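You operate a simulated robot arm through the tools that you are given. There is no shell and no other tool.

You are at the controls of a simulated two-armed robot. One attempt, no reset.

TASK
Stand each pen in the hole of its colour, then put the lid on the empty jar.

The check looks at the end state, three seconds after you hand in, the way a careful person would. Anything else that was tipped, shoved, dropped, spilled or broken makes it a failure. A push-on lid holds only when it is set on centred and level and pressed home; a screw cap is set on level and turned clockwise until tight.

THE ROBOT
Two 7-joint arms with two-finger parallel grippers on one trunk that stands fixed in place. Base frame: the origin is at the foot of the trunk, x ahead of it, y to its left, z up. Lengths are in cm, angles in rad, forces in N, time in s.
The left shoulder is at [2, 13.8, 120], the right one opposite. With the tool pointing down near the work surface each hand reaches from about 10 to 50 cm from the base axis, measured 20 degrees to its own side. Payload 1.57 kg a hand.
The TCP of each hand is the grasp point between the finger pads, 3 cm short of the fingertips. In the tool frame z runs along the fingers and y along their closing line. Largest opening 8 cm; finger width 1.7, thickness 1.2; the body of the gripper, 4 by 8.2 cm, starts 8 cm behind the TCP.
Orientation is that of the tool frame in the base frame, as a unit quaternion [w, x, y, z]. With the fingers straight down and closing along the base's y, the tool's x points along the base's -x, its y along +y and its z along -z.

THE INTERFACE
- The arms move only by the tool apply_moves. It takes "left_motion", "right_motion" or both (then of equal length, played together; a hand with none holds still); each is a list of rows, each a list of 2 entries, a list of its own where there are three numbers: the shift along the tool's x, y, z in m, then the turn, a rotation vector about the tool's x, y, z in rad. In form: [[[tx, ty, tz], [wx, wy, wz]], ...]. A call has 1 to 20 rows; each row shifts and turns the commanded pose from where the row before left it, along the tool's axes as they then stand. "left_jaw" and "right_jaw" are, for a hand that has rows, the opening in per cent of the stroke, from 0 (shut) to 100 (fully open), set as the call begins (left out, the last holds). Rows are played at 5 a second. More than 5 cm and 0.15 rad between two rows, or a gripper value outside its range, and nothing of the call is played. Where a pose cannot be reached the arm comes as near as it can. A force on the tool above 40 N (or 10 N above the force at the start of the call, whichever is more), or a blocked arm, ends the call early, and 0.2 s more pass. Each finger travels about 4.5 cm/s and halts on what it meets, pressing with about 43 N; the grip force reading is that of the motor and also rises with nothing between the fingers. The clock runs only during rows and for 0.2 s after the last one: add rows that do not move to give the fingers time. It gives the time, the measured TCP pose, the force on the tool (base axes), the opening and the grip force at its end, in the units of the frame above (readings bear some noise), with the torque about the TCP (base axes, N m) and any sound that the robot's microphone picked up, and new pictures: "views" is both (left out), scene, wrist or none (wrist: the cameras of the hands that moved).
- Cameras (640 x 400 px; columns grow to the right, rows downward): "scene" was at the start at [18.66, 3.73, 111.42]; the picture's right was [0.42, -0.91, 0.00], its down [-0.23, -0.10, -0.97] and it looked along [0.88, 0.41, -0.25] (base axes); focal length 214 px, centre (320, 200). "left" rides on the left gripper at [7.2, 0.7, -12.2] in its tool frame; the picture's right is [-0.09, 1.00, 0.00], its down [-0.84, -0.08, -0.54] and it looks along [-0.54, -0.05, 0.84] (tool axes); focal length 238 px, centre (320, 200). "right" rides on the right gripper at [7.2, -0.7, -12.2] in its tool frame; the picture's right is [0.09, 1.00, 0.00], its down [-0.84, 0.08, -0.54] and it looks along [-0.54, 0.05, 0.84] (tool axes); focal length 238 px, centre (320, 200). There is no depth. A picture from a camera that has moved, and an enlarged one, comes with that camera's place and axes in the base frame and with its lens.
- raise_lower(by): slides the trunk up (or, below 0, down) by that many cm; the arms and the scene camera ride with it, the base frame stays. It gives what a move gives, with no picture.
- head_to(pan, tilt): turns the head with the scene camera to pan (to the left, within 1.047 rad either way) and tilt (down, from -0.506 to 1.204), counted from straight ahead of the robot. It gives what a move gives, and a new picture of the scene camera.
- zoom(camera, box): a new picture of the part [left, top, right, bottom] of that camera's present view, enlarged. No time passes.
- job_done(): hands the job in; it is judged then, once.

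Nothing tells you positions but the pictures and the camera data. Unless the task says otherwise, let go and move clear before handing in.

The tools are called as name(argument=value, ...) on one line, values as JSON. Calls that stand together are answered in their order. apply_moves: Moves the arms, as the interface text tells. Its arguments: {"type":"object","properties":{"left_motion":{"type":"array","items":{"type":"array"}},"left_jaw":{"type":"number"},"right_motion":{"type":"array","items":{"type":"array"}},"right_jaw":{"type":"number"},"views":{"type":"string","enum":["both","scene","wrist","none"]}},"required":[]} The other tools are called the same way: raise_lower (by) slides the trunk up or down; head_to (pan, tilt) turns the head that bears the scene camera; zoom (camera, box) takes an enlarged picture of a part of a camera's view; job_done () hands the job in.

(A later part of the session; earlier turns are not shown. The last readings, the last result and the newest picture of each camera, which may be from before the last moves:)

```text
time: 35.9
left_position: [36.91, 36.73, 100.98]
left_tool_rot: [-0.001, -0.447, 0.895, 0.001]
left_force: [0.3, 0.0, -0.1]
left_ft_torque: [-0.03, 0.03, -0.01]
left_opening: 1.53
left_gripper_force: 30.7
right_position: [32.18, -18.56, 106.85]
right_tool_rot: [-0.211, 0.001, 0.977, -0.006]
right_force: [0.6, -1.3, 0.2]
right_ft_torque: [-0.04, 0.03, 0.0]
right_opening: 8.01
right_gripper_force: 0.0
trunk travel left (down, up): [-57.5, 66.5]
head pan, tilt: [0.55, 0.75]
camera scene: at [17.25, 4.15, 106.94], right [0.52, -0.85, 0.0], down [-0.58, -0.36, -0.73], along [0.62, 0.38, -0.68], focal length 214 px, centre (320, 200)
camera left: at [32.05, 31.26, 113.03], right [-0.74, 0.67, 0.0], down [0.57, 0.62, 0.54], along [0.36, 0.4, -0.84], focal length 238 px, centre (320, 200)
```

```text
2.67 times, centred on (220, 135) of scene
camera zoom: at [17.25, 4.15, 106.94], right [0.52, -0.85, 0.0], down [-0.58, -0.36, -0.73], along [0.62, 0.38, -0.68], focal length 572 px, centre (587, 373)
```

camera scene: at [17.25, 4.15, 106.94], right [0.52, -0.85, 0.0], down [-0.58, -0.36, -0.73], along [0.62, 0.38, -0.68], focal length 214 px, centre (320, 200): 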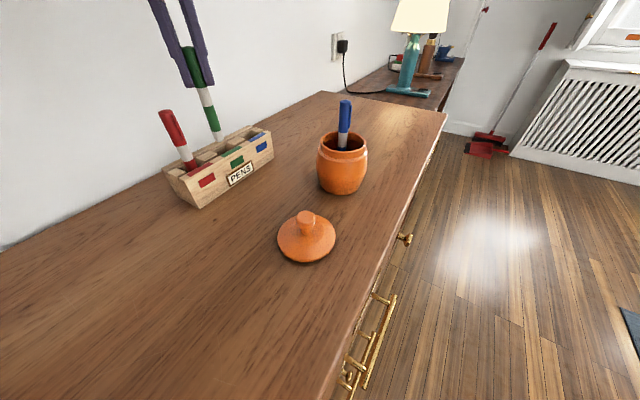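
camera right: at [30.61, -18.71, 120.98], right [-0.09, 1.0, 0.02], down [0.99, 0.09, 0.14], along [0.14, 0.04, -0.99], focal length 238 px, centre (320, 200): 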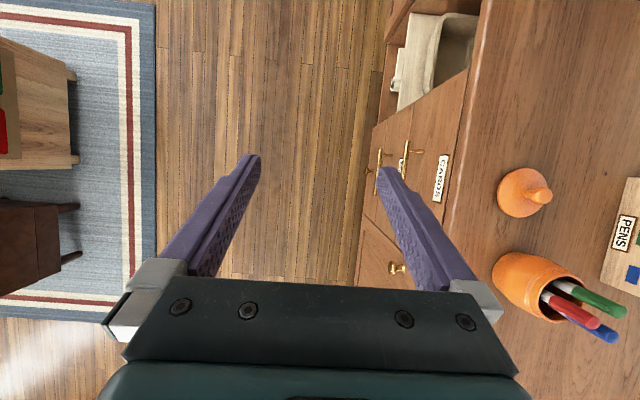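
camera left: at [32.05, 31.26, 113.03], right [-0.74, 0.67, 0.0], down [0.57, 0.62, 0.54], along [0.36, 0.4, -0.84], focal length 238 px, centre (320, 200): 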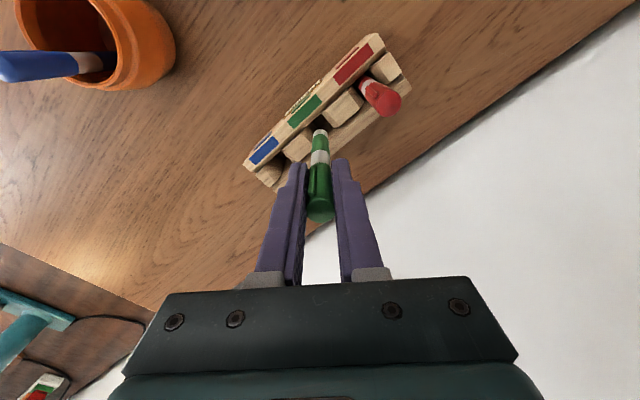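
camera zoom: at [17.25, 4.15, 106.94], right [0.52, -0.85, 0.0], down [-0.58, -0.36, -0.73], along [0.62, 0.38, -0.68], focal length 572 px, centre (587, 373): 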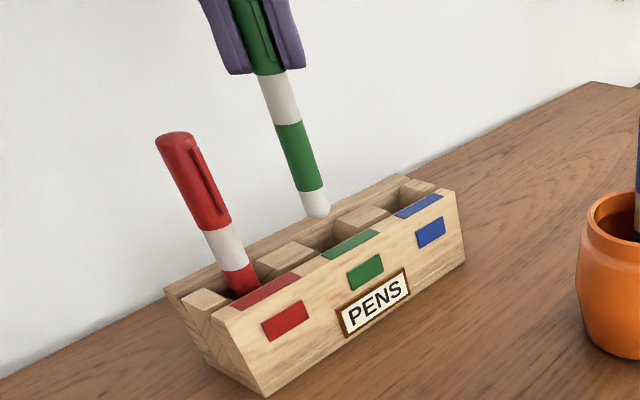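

The tip is slightly short of the hole in tool x. I'll shift 0.12 cm and enter the funnel.

apply_moves(left_motion=[[[0.0012, 0.0005, 0.008], [0, 0, 0]], [[0, 0, 0.008], [0, 0, 0]], [[0, 0, 0.007], [0, 0, 0]], [[0, 0, 0], [0, 0, 0]]])

zoom(camera="left", box=[260, 80, 380, 200])

zoom(camera="scene", box=[160, 80, 280, 200])

```text
time: 36.9
left_position: [36.62, 36.6, 98.7]
left_tool_rot: [0.0, -0.445, 0.895, 0.001]
left_force: [-0.3, 0.1, 1.1]
left_ft_torque: [0.0, 0.02, -0.01]
left_opening: 1.52
left_gripper_force: 31.2
right_position: [32.17, -18.54, 106.93]
right_tool_rot: [-0.211, 0.0, 0.978, -0.005]
right_force: [0.4, -0.6, 0.2]
right_ft_torque: [-0.01, 0.0, -0.02]
right_opening: 8.01
right_gripper_force: 0.1
trunk travel left (down, up): [-57.5, 66.5]
head pan, tilt: [0.55, 0.75]
camera scene: at [17.25, 4.15, 106.94], right [0.52, -0.85, 0.0], down [-0.58, -0.36, -0.73], along [0.62, 0.38, -0.68], focal length 214 px, centre (320, 200)
camera left: at [31.82, 31.2, 110.75], right [-0.74, 0.67, 0.0], down [0.57, 0.62, 0.54], along [0.36, 0.4, -0.84], focal length 238 px, centre (320, 200)
```

scene: 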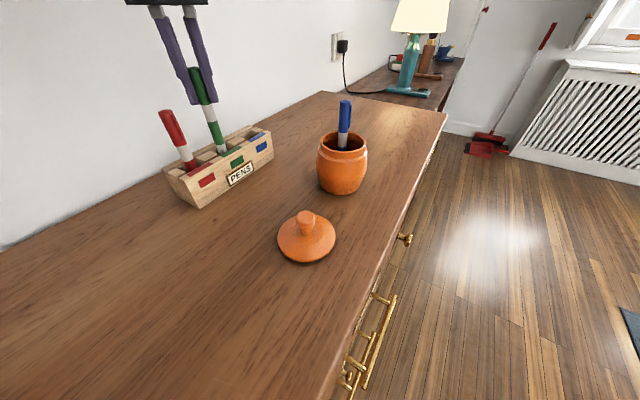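
left: 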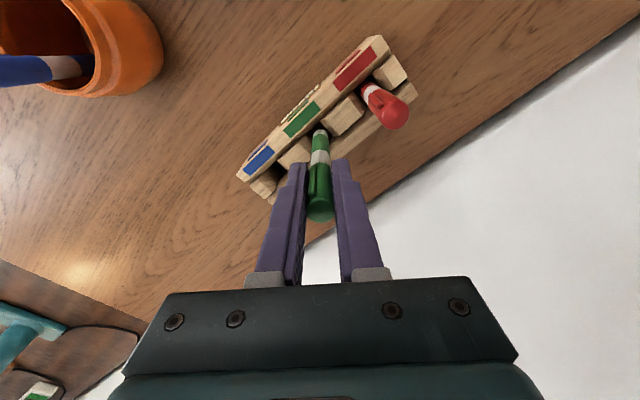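

```text
3.33 times, centred on (320, 140) of left
camera zoom: at [31.82, 31.2, 110.75], right [-0.74, 0.67, 0.0], down [0.57, 0.62, 0.54], along [0.36, 0.4, -0.84], focal length 794 px, centre (320, 400)
```

zoom: 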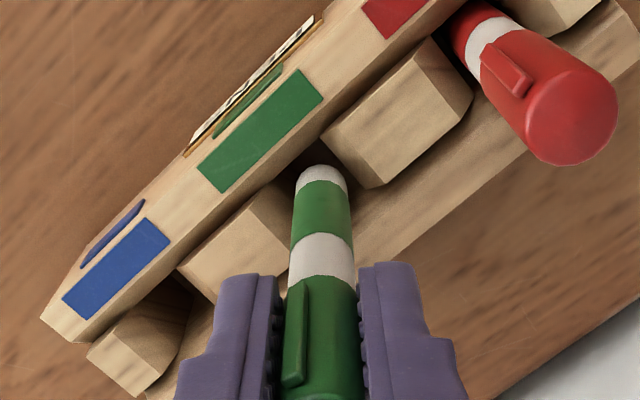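

```text
3.33 times, centred on (220, 140) of scene
camera zoom: at [17.25, 4.15, 106.94], right [0.52, -0.85, 0.0], down [-0.58, -0.36, -0.73], along [0.62, 0.38, -0.68], focal length 715 px, centre (653, 400)
```

zoom: 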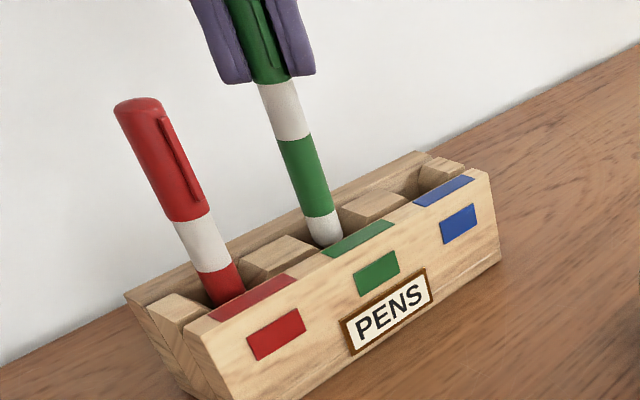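

The tip matches the projected hole centre. I'll continue down in small steps toward the floor.

apply_moves(left_motion=[[[0, 0, 0.006], [0, 0, 0]], [[0, 0, 0.006], [0, 0, 0]], [[0, 0, 0.006], [0, 0, 0]], [[0, 0, 0.005], [0, 0, 0]], [[0, 0, 0], [0, 0, 0]]])

zoom(camera="left", box=[260, 80, 380, 200])

zoom(camera="scene", box=[160, 80, 280, 200])

```text
time: 38.1
left_position: [36.58, 36.58, 96.45]
left_tool_rot: [0.0, -0.446, 0.895, 0.001]
left_force: [0.3, -0.1, 0.0]
left_ft_torque: [-0.02, 0.0, 0.01]
left_opening: 1.53
left_gripper_force: 30.5
right_position: [32.11, -18.41, 106.94]
right_tool_rot: [-0.211, 0.001, 0.977, -0.004]
right_force: [0.0, 0.3, -0.7]
right_ft_torque: [0.0, 0.01, -0.02]
right_opening: 8.0
right_gripper_force: 0.1
trunk travel left (down, up): [-57.5, 66.5]
head pan, tilt: [0.55, 0.75]
camera scene: at [17.25, 4.15, 106.94], right [0.52, -0.85, 0.0], down [-0.58, -0.36, -0.73], along [0.62, 0.38, -0.68], focal length 214 px, centre (320, 200)
camera left: at [31.81, 31.25, 108.46], right [-0.74, 0.67, 0.0], down [0.57, 0.62, 0.54], along [0.36, 0.4, -0.84], focal length 238 px, centre (320, 200)
```

scene: 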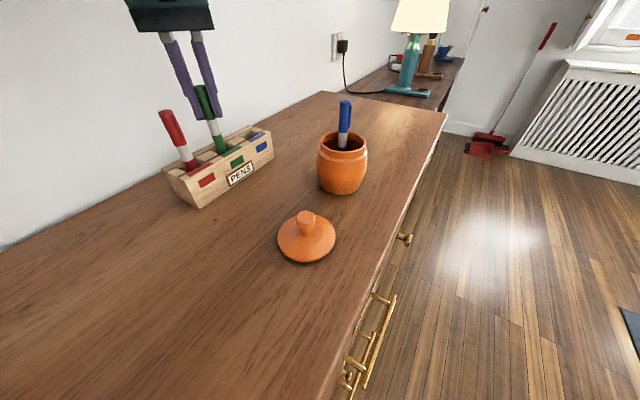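
left: 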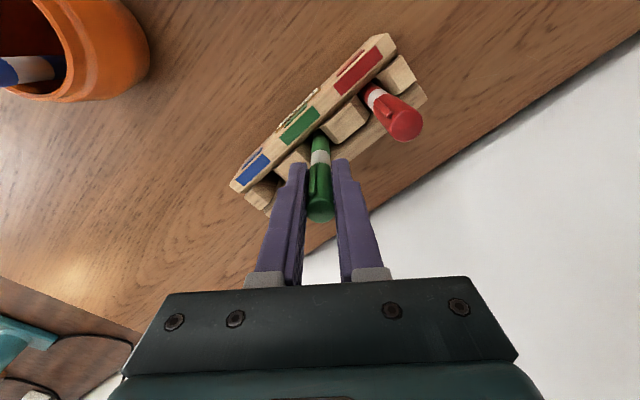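

```text
3.33 times, centred on (320, 140) of left
camera zoom: at [31.81, 31.25, 108.46], right [-0.74, 0.67, 0.0], down [0.57, 0.62, 0.54], along [0.36, 0.4, -0.84], focal length 794 px, centre (320, 400)
```

zoom: 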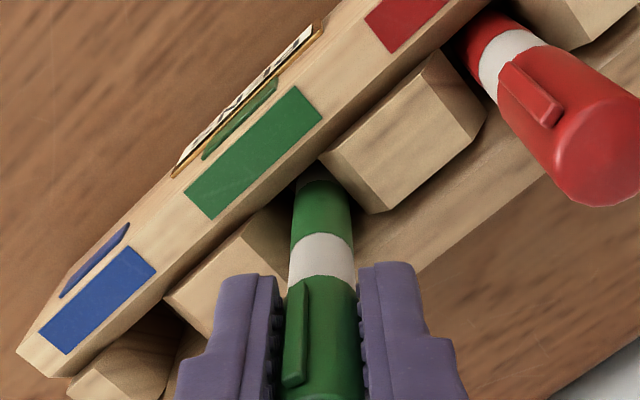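

```text
3.33 times, centred on (220, 140) of scene
camera zoom: at [17.25, 4.15, 106.94], right [0.52, -0.85, 0.0], down [-0.58, -0.36, -0.73], along [0.62, 0.38, -0.68], focal length 715 px, centre (653, 400)
```

zoom: 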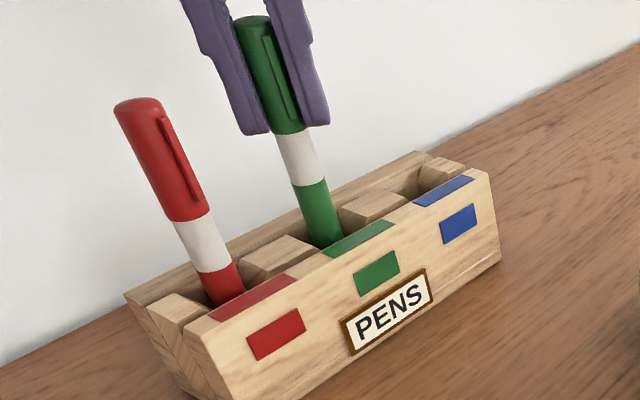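

The green pen slides in freely. Lowering the last bit until contact.

apply_moves(left_motion=[[[0, 0, 0.004], [0, 0, 0]], [[0, 0, 0.003], [0, 0, 0]], [[0, 0, 0], [0, 0, 0]]], views="none")

```text
time: 38.9
left_position: [36.55, 36.53, 95.59]
left_tool_rot: [-0.001, -0.446, 0.895, 0.001]
left_force: [-0.1, -0.1, -0.3]
left_ft_torque: [0.02, 0.01, -0.01]
left_opening: 1.5
left_gripper_force: 31.0
right_position: [32.07, -18.59, 106.89]
right_tool_rot: [-0.212, 0.0, 0.977, -0.005]
right_force: [-0.5, -0.3, 0.3]
right_ft_torque: [0.03, 0.01, 0.01]
right_opening: 8.04
right_gripper_force: 0.0
trunk travel left (down, up): [-57.5, 66.5]
head pan, tilt: [0.55, 0.75]
```

apply_moves(left_motion=[[[0, 0, 0.003], [0, 0, 0]], [[0, 0, 0], [0, 0, 0]]], views="none")

```text
time: 39.5
left_position: [36.7, 36.61, 95.41]
left_tool_rot: [0.0, -0.446, 0.895, 0.0]
left_force: [0.1, -0.4, -0.4]
left_ft_torque: [0.03, -0.03, 0.0]
left_opening: 1.5
left_gripper_force: 30.7
right_position: [32.27, -18.51, 106.81]
right_tool_rot: [-0.211, 0.001, 0.977, -0.005]
right_force: [-0.1, -0.8, 0.2]
right_ft_torque: [0.0, -0.01, 0.01]
right_opening: 8.01
right_gripper_force: 0.0
trunk travel left (down, up): [-57.5, 66.5]
head pan, tilt: [0.55, 0.75]
```

apply_moves(left_motion=[[[0, 0, 0.002], [0, 0, 0]], [[0, 0, 0], [0, 0, 0]]])

zoom(camera="scene", box=[160, 80, 280, 200])

```text
time: 40.1
left_position: [36.62, 36.59, 95.24]
left_tool_rot: [-0.001, -0.445, 0.895, 0.0]
left_force: [0.3, 0.0, -0.4]
left_ft_torque: [0.04, -0.03, 0.0]
left_opening: 1.51
left_gripper_force: 30.9
right_position: [32.21, -18.51, 106.93]
right_tool_rot: [-0.211, 0.001, 0.977, -0.005]
right_force: [1.2, -0.7, 0.2]
right_ft_torque: [0.0, -0.01, -0.01]
right_opening: 8.01
right_gripper_force: 0.1
trunk travel left (down, up): [-57.5, 66.5]
head pan, tilt: [0.55, 0.75]
camera scene: at [17.25, 4.15, 106.94], right [0.52, -0.85, 0.0], down [-0.58, -0.36, -0.73], along [0.62, 0.38, -0.68], focal length 214 px, centre (320, 200)
camera left: at [31.78, 31.21, 107.32], right [-0.74, 0.67, 0.0], down [0.57, 0.62, 0.54], along [0.36, 0.4, -0.84], focal length 238 px, centre (320, 200)
```

scene: 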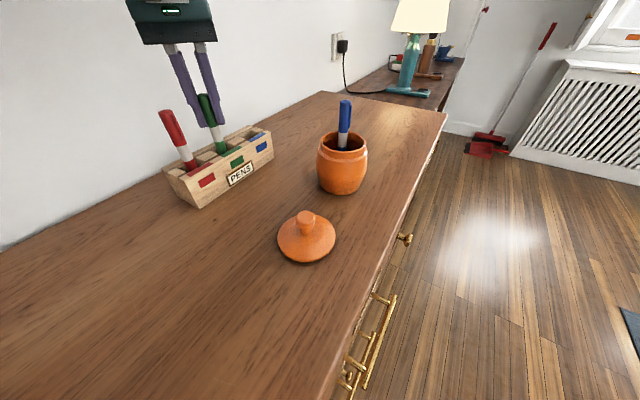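
left: 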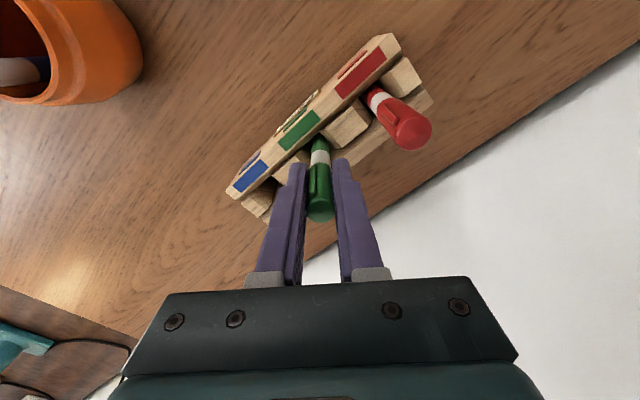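

```text
3.33 times, centred on (220, 140) of scene
camera zoom: at [17.25, 4.15, 106.94], right [0.52, -0.85, 0.0], down [-0.58, -0.36, -0.73], along [0.62, 0.38, -0.68], focal length 715 px, centre (653, 400)
```

zoom: 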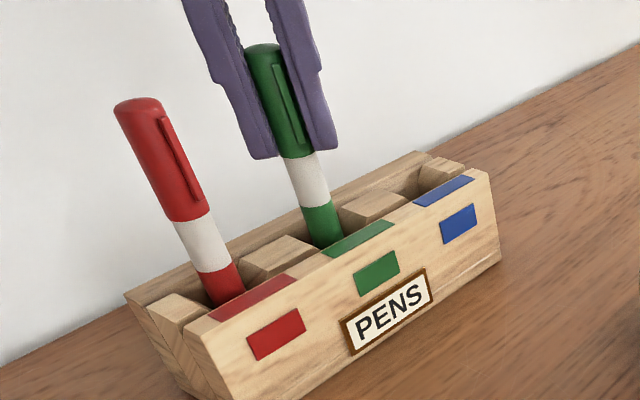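

apply_moves(left_motion=[[[0, 0, 0.002], [0, 0, 0]], [[0, 0, 0.001], [0, 0, 0]], [[0, 0, 0], [0, 0, 0]]], views="none")

```text
time: 40.9
left_position: [36.72, 36.6, 94.87]
left_tool_rot: [-0.001, -0.446, 0.895, 0.0]
left_force: [-0.1, -0.4, -0.3]
left_ft_torque: [0.0, -0.01, -0.01]
left_opening: 1.51
left_gripper_force: 31.3
right_position: [32.23, -18.62, 106.81]
right_tool_rot: [-0.211, 0.001, 0.978, -0.005]
right_force: [0.1, -0.2, 0.1]
right_ft_torque: [-0.02, -0.05, 0.02]
right_opening: 7.98
right_gripper_force: 0.1
trunk travel left (down, up): [-57.5, 66.5]
head pan, tilt: [0.55, 0.75]
```

apply_moves(left_motion=[[[0, 0, 0.002], [0, 0, 0]], [[0, 0, 0], [0, 0, 0]]])

zoom(camera="scene", box=[160, 80, 280, 200])

zoom(camera="left", box=[260, 80, 460, 220])

```text
time: 41.5
left_position: [36.69, 36.48, 94.71]
left_tool_rot: [0.0, -0.446, 0.895, 0.0]
left_force: [-0.7, 0.0, 0.4]
left_ft_torque: [-0.02, 0.0, 0.0]
left_opening: 1.5
left_gripper_force: 31.1
right_position: [32.23, -18.52, 106.82]
right_tool_rot: [-0.211, 0.001, 0.977, -0.004]
right_force: [-0.5, 0.3, 0.0]
right_ft_torque: [-0.02, 0.03, -0.04]
right_opening: 7.96
right_gripper_force: 0.1
trunk travel left (down, up): [-57.5, 66.5]
head pan, tilt: [0.55, 0.75]
camera scene: at [17.25, 4.15, 106.94], right [0.52, -0.85, 0.0], down [-0.58, -0.36, -0.73], along [0.62, 0.38, -0.68], focal length 214 px, centre (320, 200)
camera left: at [31.75, 31.16, 106.83], right [-0.74, 0.67, 0.0], down [0.57, 0.62, 0.54], along [0.36, 0.4, -0.84], focal length 238 px, centre (320, 200)
```

scene: 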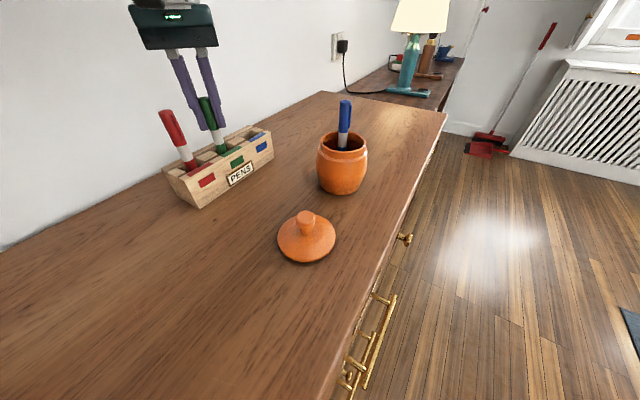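
left: 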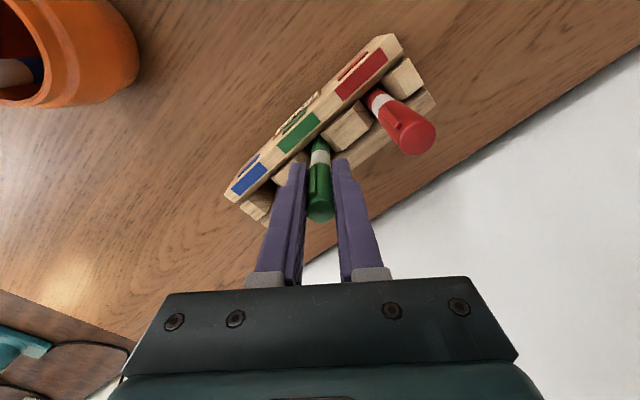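

```text
3.33 times, centred on (220, 140) of scene
camera zoom: at [17.25, 4.15, 106.94], right [0.52, -0.85, 0.0], down [-0.58, -0.36, -0.73], along [0.62, 0.38, -0.68], focal length 715 px, centre (653, 400)
```

zoom: 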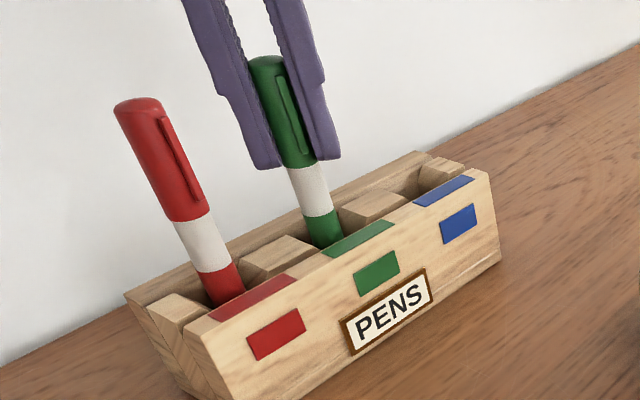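

```text
2.86 times, centred on (360, 150) of left
camera zoom: at [31.75, 31.16, 106.83], right [-0.74, 0.67, 0.0], down [0.57, 0.62, 0.54], along [0.36, 0.4, -0.84], focal length 681 px, centre (206, 343)
```

zoom: 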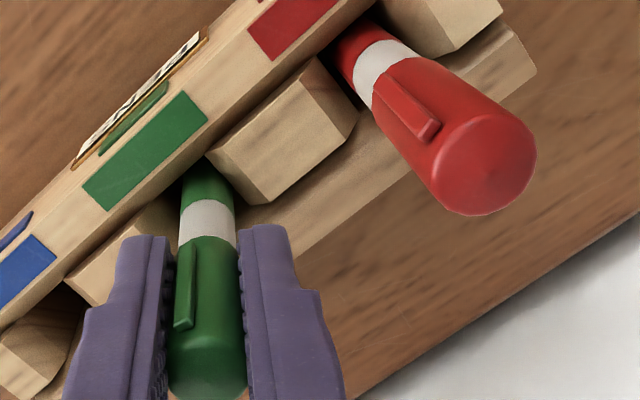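

No contact yet, so I keep lowering the green pen slowly.

apply_moves(left_motion=[[[0, 0, 0.002], [0, 0, 0]], [[0, 0, 0.002], [0, 0, 0]], [[0, 0, 0], [0, 0, 0]]], views="none")

```text
time: 42.3
left_position: [36.83, 36.68, 94.57]
left_tool_rot: [0.001, -0.446, 0.895, 0.001]
left_force: [-3.2, -1.2, 24.4]
left_ft_torque: [-0.04, 0.31, -0.02]
left_opening: 1.52
left_gripper_force: 31.0
right_position: [32.27, -18.34, 106.85]
right_tool_rot: [-0.211, 0.0, 0.978, -0.004]
right_force: [0.7, 0.2, 0.1]
right_ft_torque: [0.02, 0.02, 0.0]
right_opening: 7.96
right_gripper_force: 0.1
trunk travel left (down, up): [-57.5, 66.5]
head pan, tilt: [0.55, 0.75]
```

Contact at 24 N, and the green top is level with the red top, so it is seated. I'll ease off and release.

apply_moves(left_motion=[[[0, 0, -0.002], [0, 0, 0]], [[0, 0, 0], [0, 0, 0]]], views="none")

apply_moves(left_motion=[[[0, 0, 0], [0, 0, 0]], [[0, 0, 0], [0, 0, 0]], [[0, 0, 0], [0, 0, 0]], [[0, 0, 0], [0, 0, 0]], [[0, 0, 0], [0, 0, 0]]], left_jaw=45)

zoom(camera="scene", box=[160, 80, 280, 200])

zoom(camera="left", box=[260, 80, 460, 220])

```text
time: 42.9
left_position: [36.68, 36.57, 94.51]
left_tool_rot: [0.0, -0.446, 0.895, 0.001]
left_force: [2.8, 2.2, 7.6]
left_ft_torque: [0.29, -0.31, -0.01]
left_opening: 1.54
left_gripper_force: 30.8
right_position: [32.27, -18.35, 106.92]
right_tool_rot: [-0.211, 0.002, 0.977, -0.004]
right_force: [-0.2, 0.5, 0.7]
right_ft_torque: [0.0, 0.0, 0.0]
right_opening: 7.97
right_gripper_force: 0.1
trunk travel left (down, up): [-57.5, 66.5]
head pan, tilt: [0.55, 0.75]
```

```text
time: 44.1
left_position: [36.53, 36.62, 94.55]
left_tool_rot: [0.0, -0.446, 0.895, 0.0]
left_force: [0.1, -0.4, -0.3]
left_ft_torque: [-0.01, 0.01, 0.01]
left_opening: 3.61
left_gripper_force: 0.1
right_position: [32.21, -18.59, 106.85]
right_tool_rot: [-0.212, 0.001, 0.977, -0.004]
right_force: [0.1, 0.0, 0.8]
right_ft_torque: [-0.01, 0.0, -0.03]
right_opening: 7.99
right_gripper_force: 0.1
trunk travel left (down, up): [-57.5, 66.5]
head pan, tilt: [0.55, 0.75]
camera scene: at [17.25, 4.15, 106.94], right [0.52, -0.85, 0.0], down [-0.58, -0.36, -0.73], along [0.62, 0.38, -0.68], focal length 214 px, centre (320, 200)
camera left: at [31.76, 31.19, 106.66], right [-0.74, 0.67, 0.0], down [0.57, 0.62, 0.54], along [0.36, 0.4, -0.84], focal length 238 px, centre (320, 200)
```

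scene: 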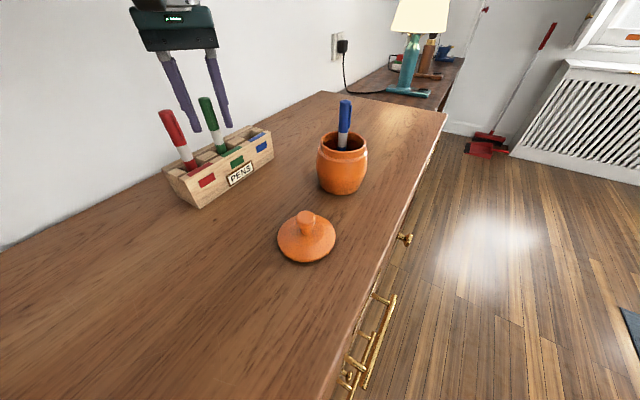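
left: 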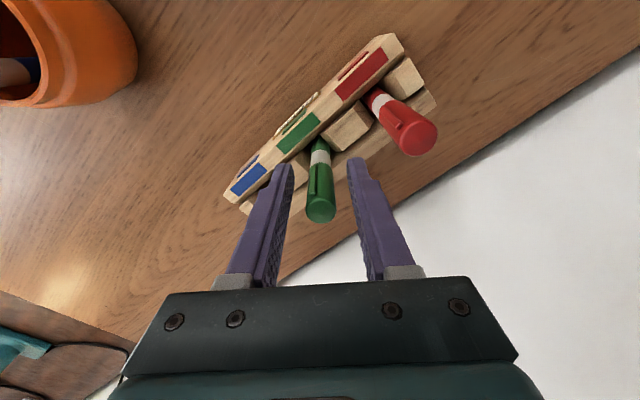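

```text
3.33 times, centred on (220, 140) of scene
camera zoom: at [17.25, 4.15, 106.94], right [0.52, -0.85, 0.0], down [-0.58, -0.36, -0.73], along [0.62, 0.38, -0.68], focal length 715 px, centre (653, 400)
```

zoom: 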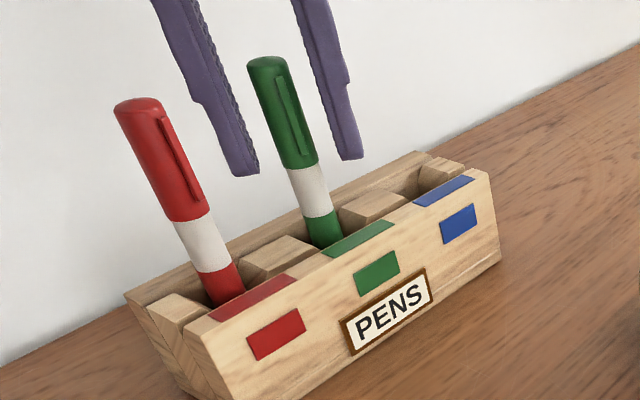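

```text
2.86 times, centred on (360, 150) of left
camera zoom: at [31.76, 31.19, 106.66], right [-0.74, 0.67, 0.0], down [0.57, 0.62, 0.54], along [0.36, 0.4, -0.84], focal length 681 px, centre (206, 343)
```

zoom: 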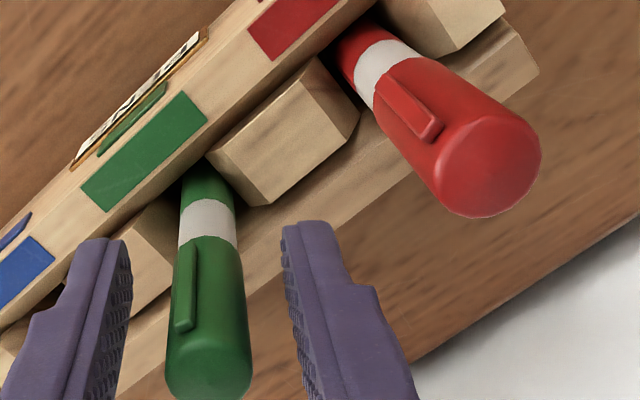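

Green stands upright too. I'll rise, move to the blue pen, and rotate so the fingers close along x.

apply_moves(left_motion=[[[0, 0, -0.02], [0, 0, 0]], [[0, 0, -0.035], [0, 0, 0]], [[0, 0, -0.035], [0, 0, 0]], [[0, 0, -0.04], [0, 0, 0]], [[0.01357, -0.0332, 0], [0, 0, 0]], [[0.01357, -0.0332, 0], [0, 0, 0]], [[0.01357, -0.0332, 0], [0, 0, 0]], [[0.01357, -0.0332, 0], [0, 0, 0]], [[0.01357, -0.0332, 0], [0, 0, 0]], [[0.01357, -0.0332, 0], [0, 0, 0]], [[0, 0, 0], [0, 0, -0.129]], [[0, 0, 0], [0, 0, -0.129]], [[0, 0, 0], [0, 0, -0.129]], [[0, 0, 0], [0, 0, -0.129]], [[0, 0, 0], [0, 0, -0.129]], [[0, 0, 0], [0, 0, 0]], [[0, 0, 0], [0, 0, 0]]])

zoom(camera="left", box=[260, 100, 380, 200])

zoom(camera="scene", box=[130, 20, 370, 200])

```text
time: 47.7
left_position: [46.71, 17.68, 105.86]
left_tool_rot: [-0.011, -0.703, 0.711, 0.014]
left_force: [-0.2, 0.3, -0.1]
left_ft_torque: [0.0, -0.02, 0.03]
left_opening: 3.61
left_gripper_force: 0.2
left hand out of reach, approached as far as the arm can: row 10
right_position: [32.09, -18.52, 106.93]
right_tool_rot: [-0.212, 0.001, 0.977, -0.005]
right_force: [0.5, -0.9, -0.4]
right_ft_torque: [0.01, 0.0, 0.01]
right_opening: 8.0
right_gripper_force: 0.0
trunk travel left (down, up): [-57.5, 66.5]
head pan, tilt: [0.55, 0.75]
camera scene: at [17.25, 4.15, 106.94], right [0.52, -0.85, 0.0], down [-0.58, -0.36, -0.73], along [0.62, 0.38, -0.68], focal length 214 px, centre (320, 200)
camera left: at [46.46, 10.45, 117.99], right [-0.99, 0.1, 0.04], down [0.11, 0.83, 0.54], along [0.03, 0.54, -0.84], focal length 238 px, centre (320, 200)
```

scene: 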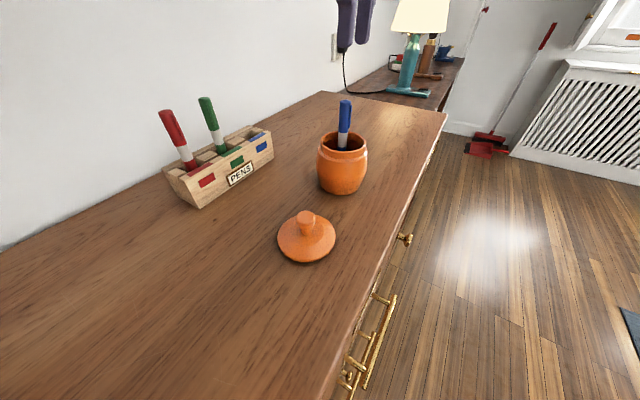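
left: 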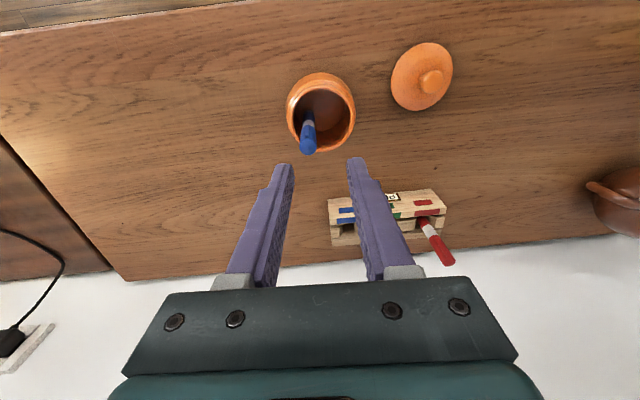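

```text
4.00 times, centred on (320, 150) of left
camera zoom: at [46.46, 10.45, 117.99], right [-0.99, 0.1, 0.04], down [0.11, 0.83, 0.54], along [0.03, 0.54, -0.84], focal length 953 px, centre (320, 400)
```

zoom: 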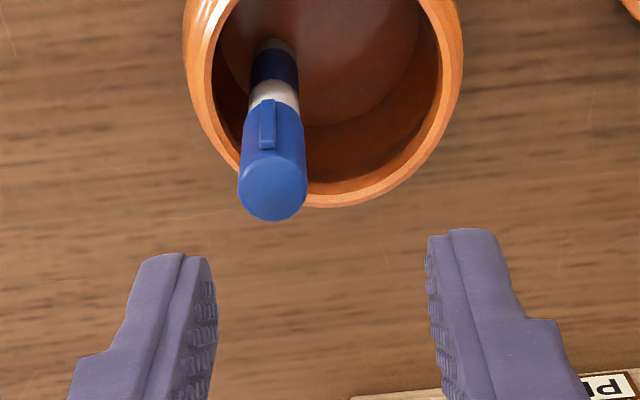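

```text
2.22 times, centred on (250, 110) of scene
camera zoom: at [17.25, 4.15, 106.94], right [0.52, -0.85, 0.0], down [-0.58, -0.36, -0.73], along [0.62, 0.38, -0.68], focal length 477 px, centre (476, 400)
```

zoom: 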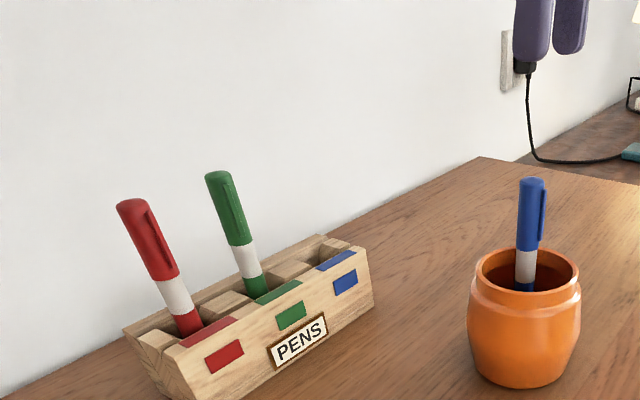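

The blue pen's position is just out of reach at this height. Raising the trunk a little should put the wrist nearer shoulder height and extend the reach.

raise_lower(by=6)

apply_moves(left_motion=[[[0, 0, 0.02], [0, 0, 0]], [[0, 0, 0.02], [0, 0, 0]], [[0, 0, 0.02], [0, 0, 0]], [[0, 0, 0], [0, 0, 0]], [[0, 0, 0], [0, 0, 0]]])

zoom(camera="left", box=[260, 100, 380, 200])

```text
time: 48.7
left_position: [46.82, 17.76, 111.91]
left_tool_rot: [-0.013, -0.704, 0.71, 0.013]
left_force: [-0.5, -0.1, -0.7]
left_ft_torque: [0.04, -0.01, 0.01]
left_opening: 3.59
left_gripper_force: 0.1
right_position: [32.21, -18.5, 112.9]
right_tool_rot: [-0.212, 0.001, 0.977, -0.005]
right_force: [0.1, 0.0, -0.1]
right_ft_torque: [-0.01, 0.02, 0.0]
right_opening: 8.0
right_gripper_force: 0.0
trunk travel left (down, up): [-63.5, 60.5]
head pan, tilt: [0.55, 0.75]
```

```text
time: 49.9
left_position: [47.24, 18.17, 107.34]
left_tool_rot: [-0.001, -0.707, 0.708, 0.001]
left_force: [-0.4, -0.2, -0.5]
left_ft_torque: [-0.01, 0.0, 0.0]
left_opening: 3.59
left_gripper_force: 0.0
right_position: [32.21, -18.51, 112.89]
right_tool_rot: [-0.212, 0.001, 0.977, -0.005]
right_force: [-0.2, -0.3, 0.6]
right_ft_torque: [-0.01, -0.01, -0.04]
right_opening: 8.01
right_gripper_force: 0.1
trunk travel left (down, up): [-63.5, 60.5]
head pan, tilt: [0.55, 0.75]
camera scene: at [17.25, 4.15, 112.94], right [0.52, -0.85, 0.0], down [-0.58, -0.36, -0.73], along [0.62, 0.38, -0.68], focal length 214 px, centre (320, 200)
camera left: at [46.55, 11.01, 119.45], right [-1.0, 0.09, 0.0], down [0.08, 0.84, 0.54], along [0.05, 0.54, -0.84], focal length 238 px, centre (320, 200)
```

scene: 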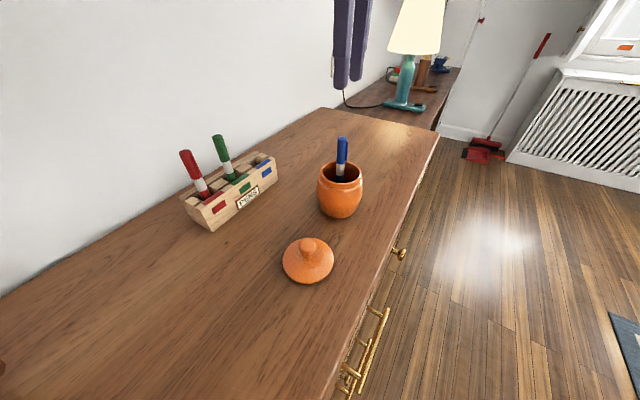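
left: 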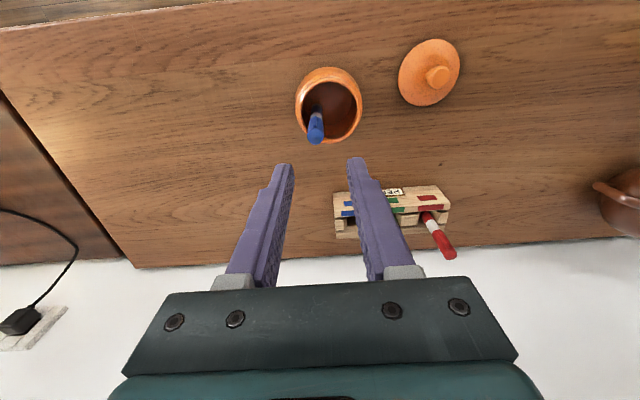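

```text
4.00 times, centred on (320, 150) of left
camera zoom: at [46.55, 11.01, 119.45], right [-1.0, 0.09, 0.0], down [0.08, 0.84, 0.54], along [0.05, 0.54, -0.84], focal length 953 px, centre (320, 400)
```

zoom: 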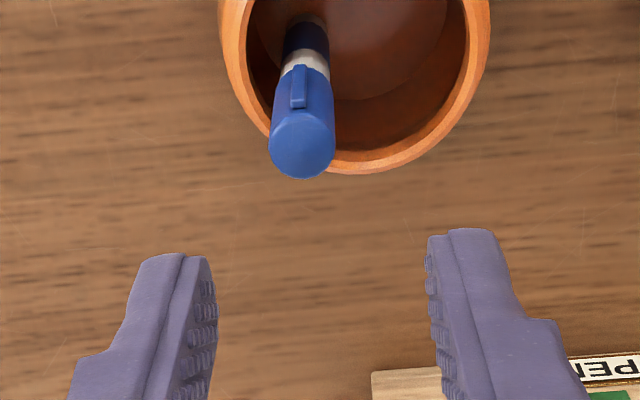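

The pose is reached now. Blue sits about 0.5 cm further in +x, so I'll shift and lower to just above the pen top for a check.

apply_moves(left_motion=[[[0, -0.005, 0], [0, 0, 0]], [[0, 0, 0.03], [0, 0, 0]], [[0, 0, 0.03], [0, 0, 0]], [[0, 0, 0.02], [0, 0, 0]], [[0, 0, 0], [0, 0, 0]]])

zoom(camera="left", box=[240, 110, 400, 230])

zoom(camera="scene", box=[280, 60, 400, 220])

```text
time: 51.1
left_position: [47.64, 18.02, 99.34]
left_tool_rot: [-0.001, -0.707, 0.708, 0.001]
left_force: [0.3, -0.2, 0.9]
left_ft_torque: [-0.02, 0.02, -0.01]
left_opening: 3.6
left_gripper_force: 0.1
right_position: [32.17, -18.55, 112.92]
right_tool_rot: [-0.212, 0.001, 0.977, -0.005]
right_force: [-0.1, 0.2, 0.5]
right_ft_torque: [0.02, -0.01, 0.0]
right_opening: 7.99
right_gripper_force: 0.1
trunk travel left (down, up): [-63.5, 60.5]
head pan, tilt: [0.55, 0.75]
camera scene: at [17.25, 4.15, 112.94], right [0.52, -0.85, 0.0], down [-0.58, -0.36, -0.73], along [0.62, 0.38, -0.68], focal length 214 px, centre (320, 200)
camera left: at [47.12, 10.88, 111.45], right [-1.0, 0.09, 0.0], down [0.08, 0.84, 0.54], along [0.05, 0.54, -0.84], focal length 238 px, centre (320, 200)
```

scene: 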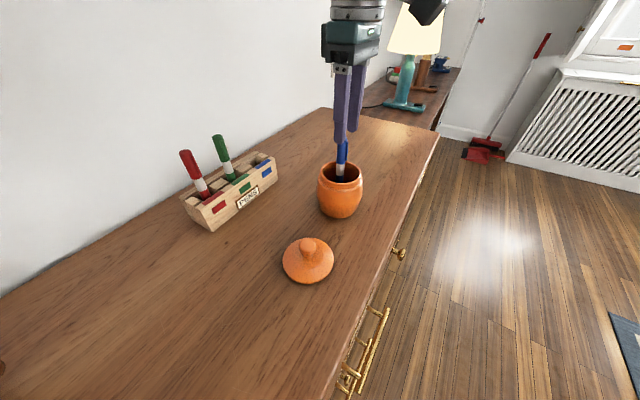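
left: 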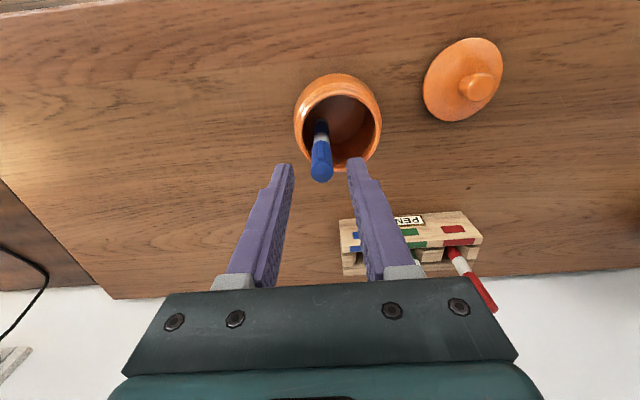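

```text
3.33 times, centred on (320, 170) of left
camera zoom: at [47.12, 10.88, 111.45], right [-1.0, 0.09, 0.0], down [0.08, 0.84, 0.54], along [0.05, 0.54, -0.84], focal length 794 px, centre (320, 300)
```

zoom: 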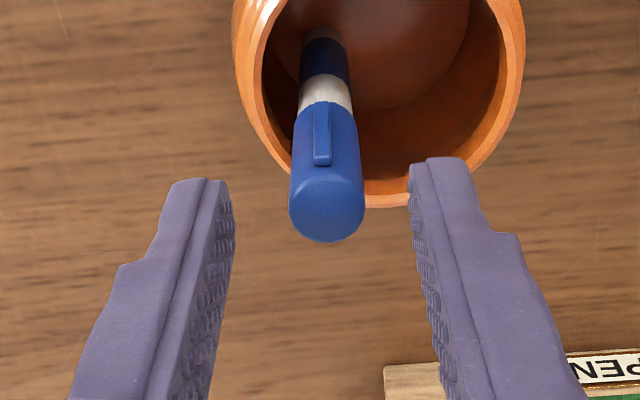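

```text
2.50 times, centred on (340, 140) of scene
camera zoom: at [17.25, 4.15, 112.94], right [0.52, -0.85, 0.0], down [-0.58, -0.36, -0.73], along [0.62, 0.38, -0.68], focal length 536 px, centre (270, 350)
```

zoom: 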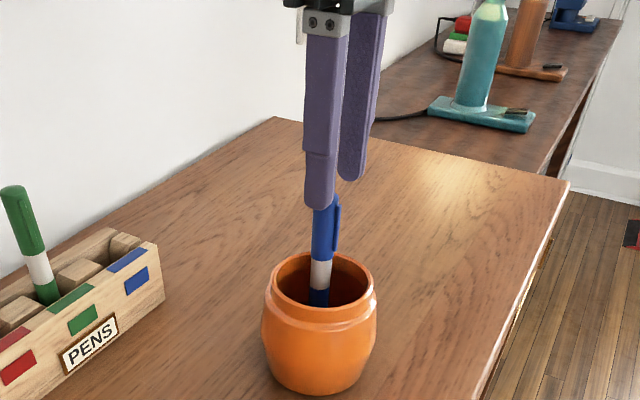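

Nearly centred; a 0.1–0.2 cm tweak, then descend and close on the blue cap.

apply_moves(left_motion=[[[-0.002, 0.001, 0.01], [0, 0, 0]], [[0, 0, 0.015], [0, 0, 0]], [[0, 0, 0.015], [0, 0, 0]], [[0, 0, 0.01], [0, 0, 0]], [[0, 0, 0], [0, 0, 0]]], views="none")

apply_moves(left_motion=[[[0, 0, 0], [0, 0, 0]], [[0, 0, 0], [0, 0, 0]], [[0, 0, 0], [0, 0, 0]], [[0, 0, 0], [0, 0, 0]], [[0, 0, 0], [0, 0, 0]]], left_jaw=0)

zoom(camera="left", box=[240, 110, 400, 230])

zoom(camera="scene", box=[280, 60, 400, 220])

```text
time: 52.3
left_position: [47.02, 18.38, 94.54]
left_tool_rot: [0.0, -0.707, 0.707, 0.001]
left_force: [0.3, 0.0, -0.2]
left_ft_torque: [0.01, 0.0, 0.0]
left_opening: 3.61
left_gripper_force: 0.0
left hand out of reach, approached as far as the arm can: row 3
right_position: [32.15, -18.49, 112.91]
right_tool_rot: [-0.212, 0.0, 0.977, -0.006]
right_force: [0.0, -0.8, -1.0]
right_ft_torque: [0.0, 0.0, 0.02]
right_opening: 8.0
right_gripper_force: 0.1
trunk travel left (down, up): [-63.5, 60.5]
head pan, tilt: [0.55, 0.75]
```

```text
time: 53.5
left_position: [47.03, 18.43, 94.48]
left_tool_rot: [-0.001, -0.706, 0.708, 0.0]
left_force: [0.3, 0.6, 0.8]
left_ft_torque: [-0.02, -0.06, -0.01]
left_opening: 1.57
left_gripper_force: 31.5
right_position: [32.25, -18.48, 112.8]
right_tool_rot: [-0.211, 0.0, 0.977, -0.005]
right_force: [-0.4, 0.0, -0.5]
right_ft_torque: [0.02, 0.0, -0.04]
right_opening: 7.98
right_gripper_force: 0.1
trunk travel left (down, up): [-63.5, 60.5]
head pan, tilt: [0.55, 0.75]
camera scene: at [17.25, 4.15, 112.94], right [0.52, -0.85, 0.0], down [-0.58, -0.36, -0.73], along [0.62, 0.38, -0.68], focal length 214 px, centre (320, 200)
camera left: at [46.34, 11.29, 106.63], right [-1.0, 0.09, 0.0], down [0.08, 0.84, 0.54], along [0.05, 0.54, -0.84], focal length 238 px, centre (320, 200)
```

scene: 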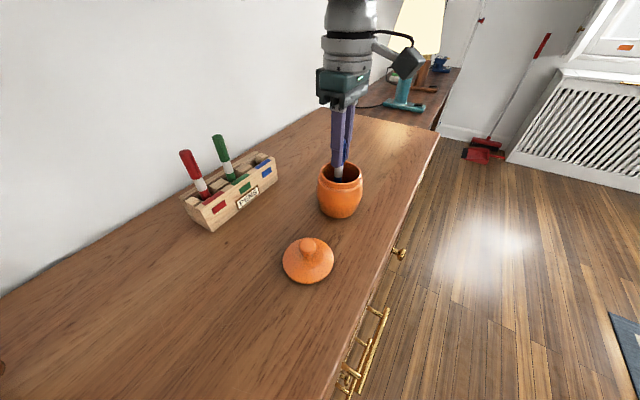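
left: 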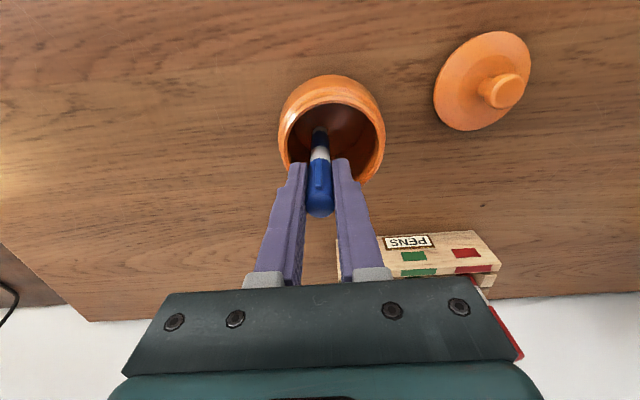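

```text
3.33 times, centred on (320, 170) of left
camera zoom: at [46.34, 11.29, 106.63], right [-1.0, 0.09, 0.0], down [0.08, 0.84, 0.54], along [0.05, 0.54, -0.84], focal length 794 px, centre (320, 300)
```

zoom: 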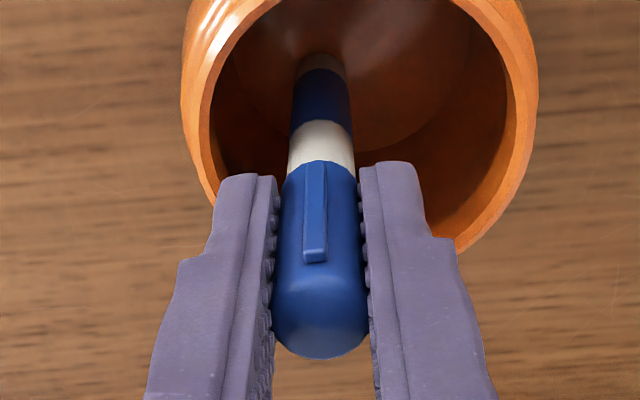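

```text
2.50 times, centred on (340, 140) of scene
camera zoom: at [17.25, 4.15, 112.94], right [0.52, -0.85, 0.0], down [-0.58, -0.36, -0.73], along [0.62, 0.38, -0.68], focal length 536 px, centre (270, 350)
```

zoom: 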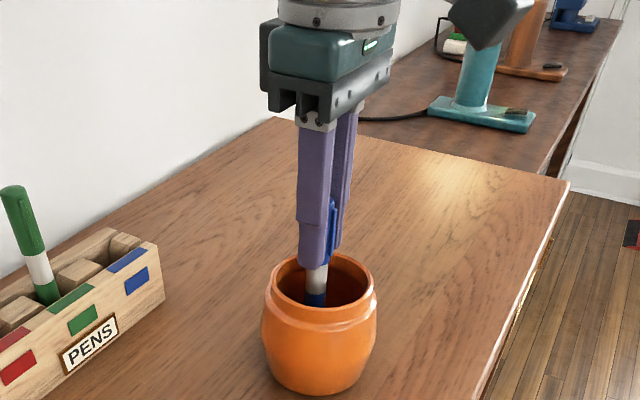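

Blue is gripped (opening 1.57 cm), pulled upright by the pads. I'll lift it straight up 13.5 cm.

apply_moves(left_motion=[[[0, 0, -0.01], [0, 0, 0]], [[0, 0, -0.02], [0, 0, 0]], [[0, 0, -0.02], [0, 0, 0]], [[0, 0, -0.025], [0, 0, 0]], [[0, 0, -0.025], [0, 0, 0]], [[0, 0, -0.025], [0, 0, 0]], [[0, 0, -0.01], [0, 0, 0]], [[0, 0, 0], [0, 0, 0]]])

zoom(camera="left", box=[240, 60, 400, 220])

zoom(camera="scene", box=[280, 20, 400, 220])

```text
time: 55.3
left_position: [47.43, 18.48, 108.04]
left_tool_rot: [-0.001, -0.707, 0.708, 0.001]
left_force: [0.6, -0.1, -0.5]
left_ft_torque: [-0.01, -0.01, -0.01]
left_opening: 1.57
left_gripper_force: 30.9
right_position: [32.19, -18.56, 112.8]
right_tool_rot: [-0.212, 0.0, 0.977, -0.004]
right_force: [0.0, -0.2, -0.1]
right_ft_torque: [0.0, 0.01, -0.02]
right_opening: 7.99
right_gripper_force: 0.1
trunk travel left (down, up): [-63.5, 60.5]
head pan, tilt: [0.55, 0.75]
camera scene: at [17.25, 4.15, 112.94], right [0.52, -0.85, 0.0], down [-0.58, -0.36, -0.73], along [0.62, 0.38, -0.68], focal length 214 px, centre (320, 200)
camera left: at [46.75, 11.25, 120.12], right [-1.0, 0.09, 0.0], down [0.08, 0.84, 0.54], along [0.05, 0.54, -0.84], focal length 238 px, centre (320, 200)
```

scene: 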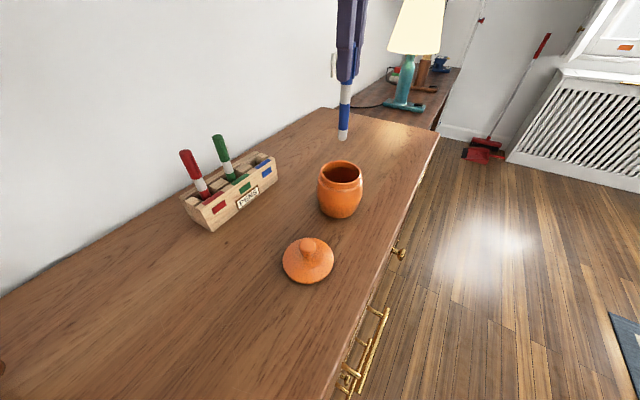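
left: 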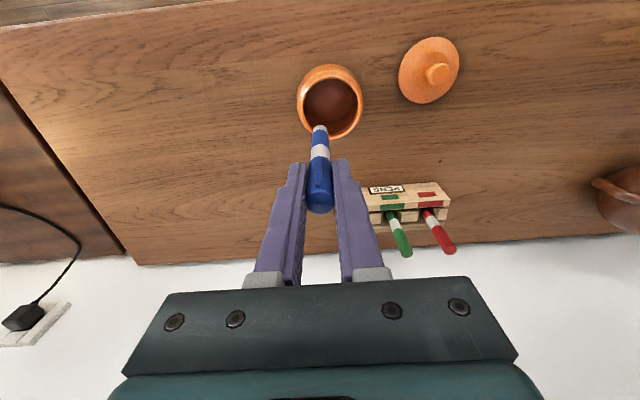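

```text
2.50 times, centred on (320, 140) of left
camera zoom: at [46.75, 11.25, 120.12], right [-1.0, 0.09, 0.0], down [0.08, 0.84, 0.54], along [0.05, 0.54, -0.84], focal length 596 px, centre (320, 350)
```

zoom: 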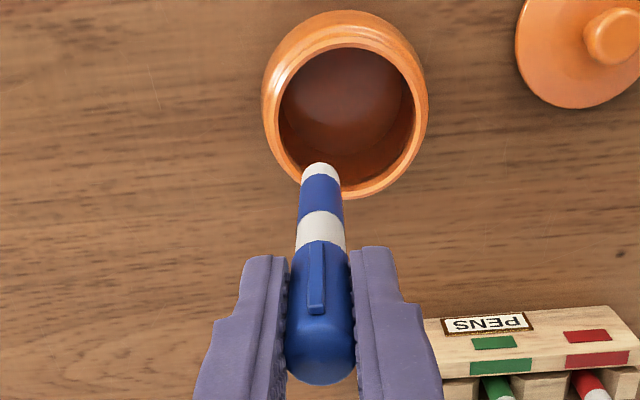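

```text
2.00 times, centred on (340, 120) of scene
camera zoom: at [17.25, 4.15, 112.94], right [0.52, -0.85, 0.0], down [-0.58, -0.36, -0.73], along [0.62, 0.38, -0.68], focal length 429 px, centre (280, 360)
```

zoom: 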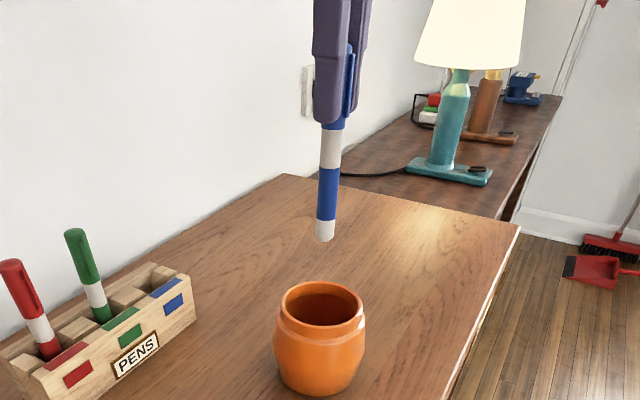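

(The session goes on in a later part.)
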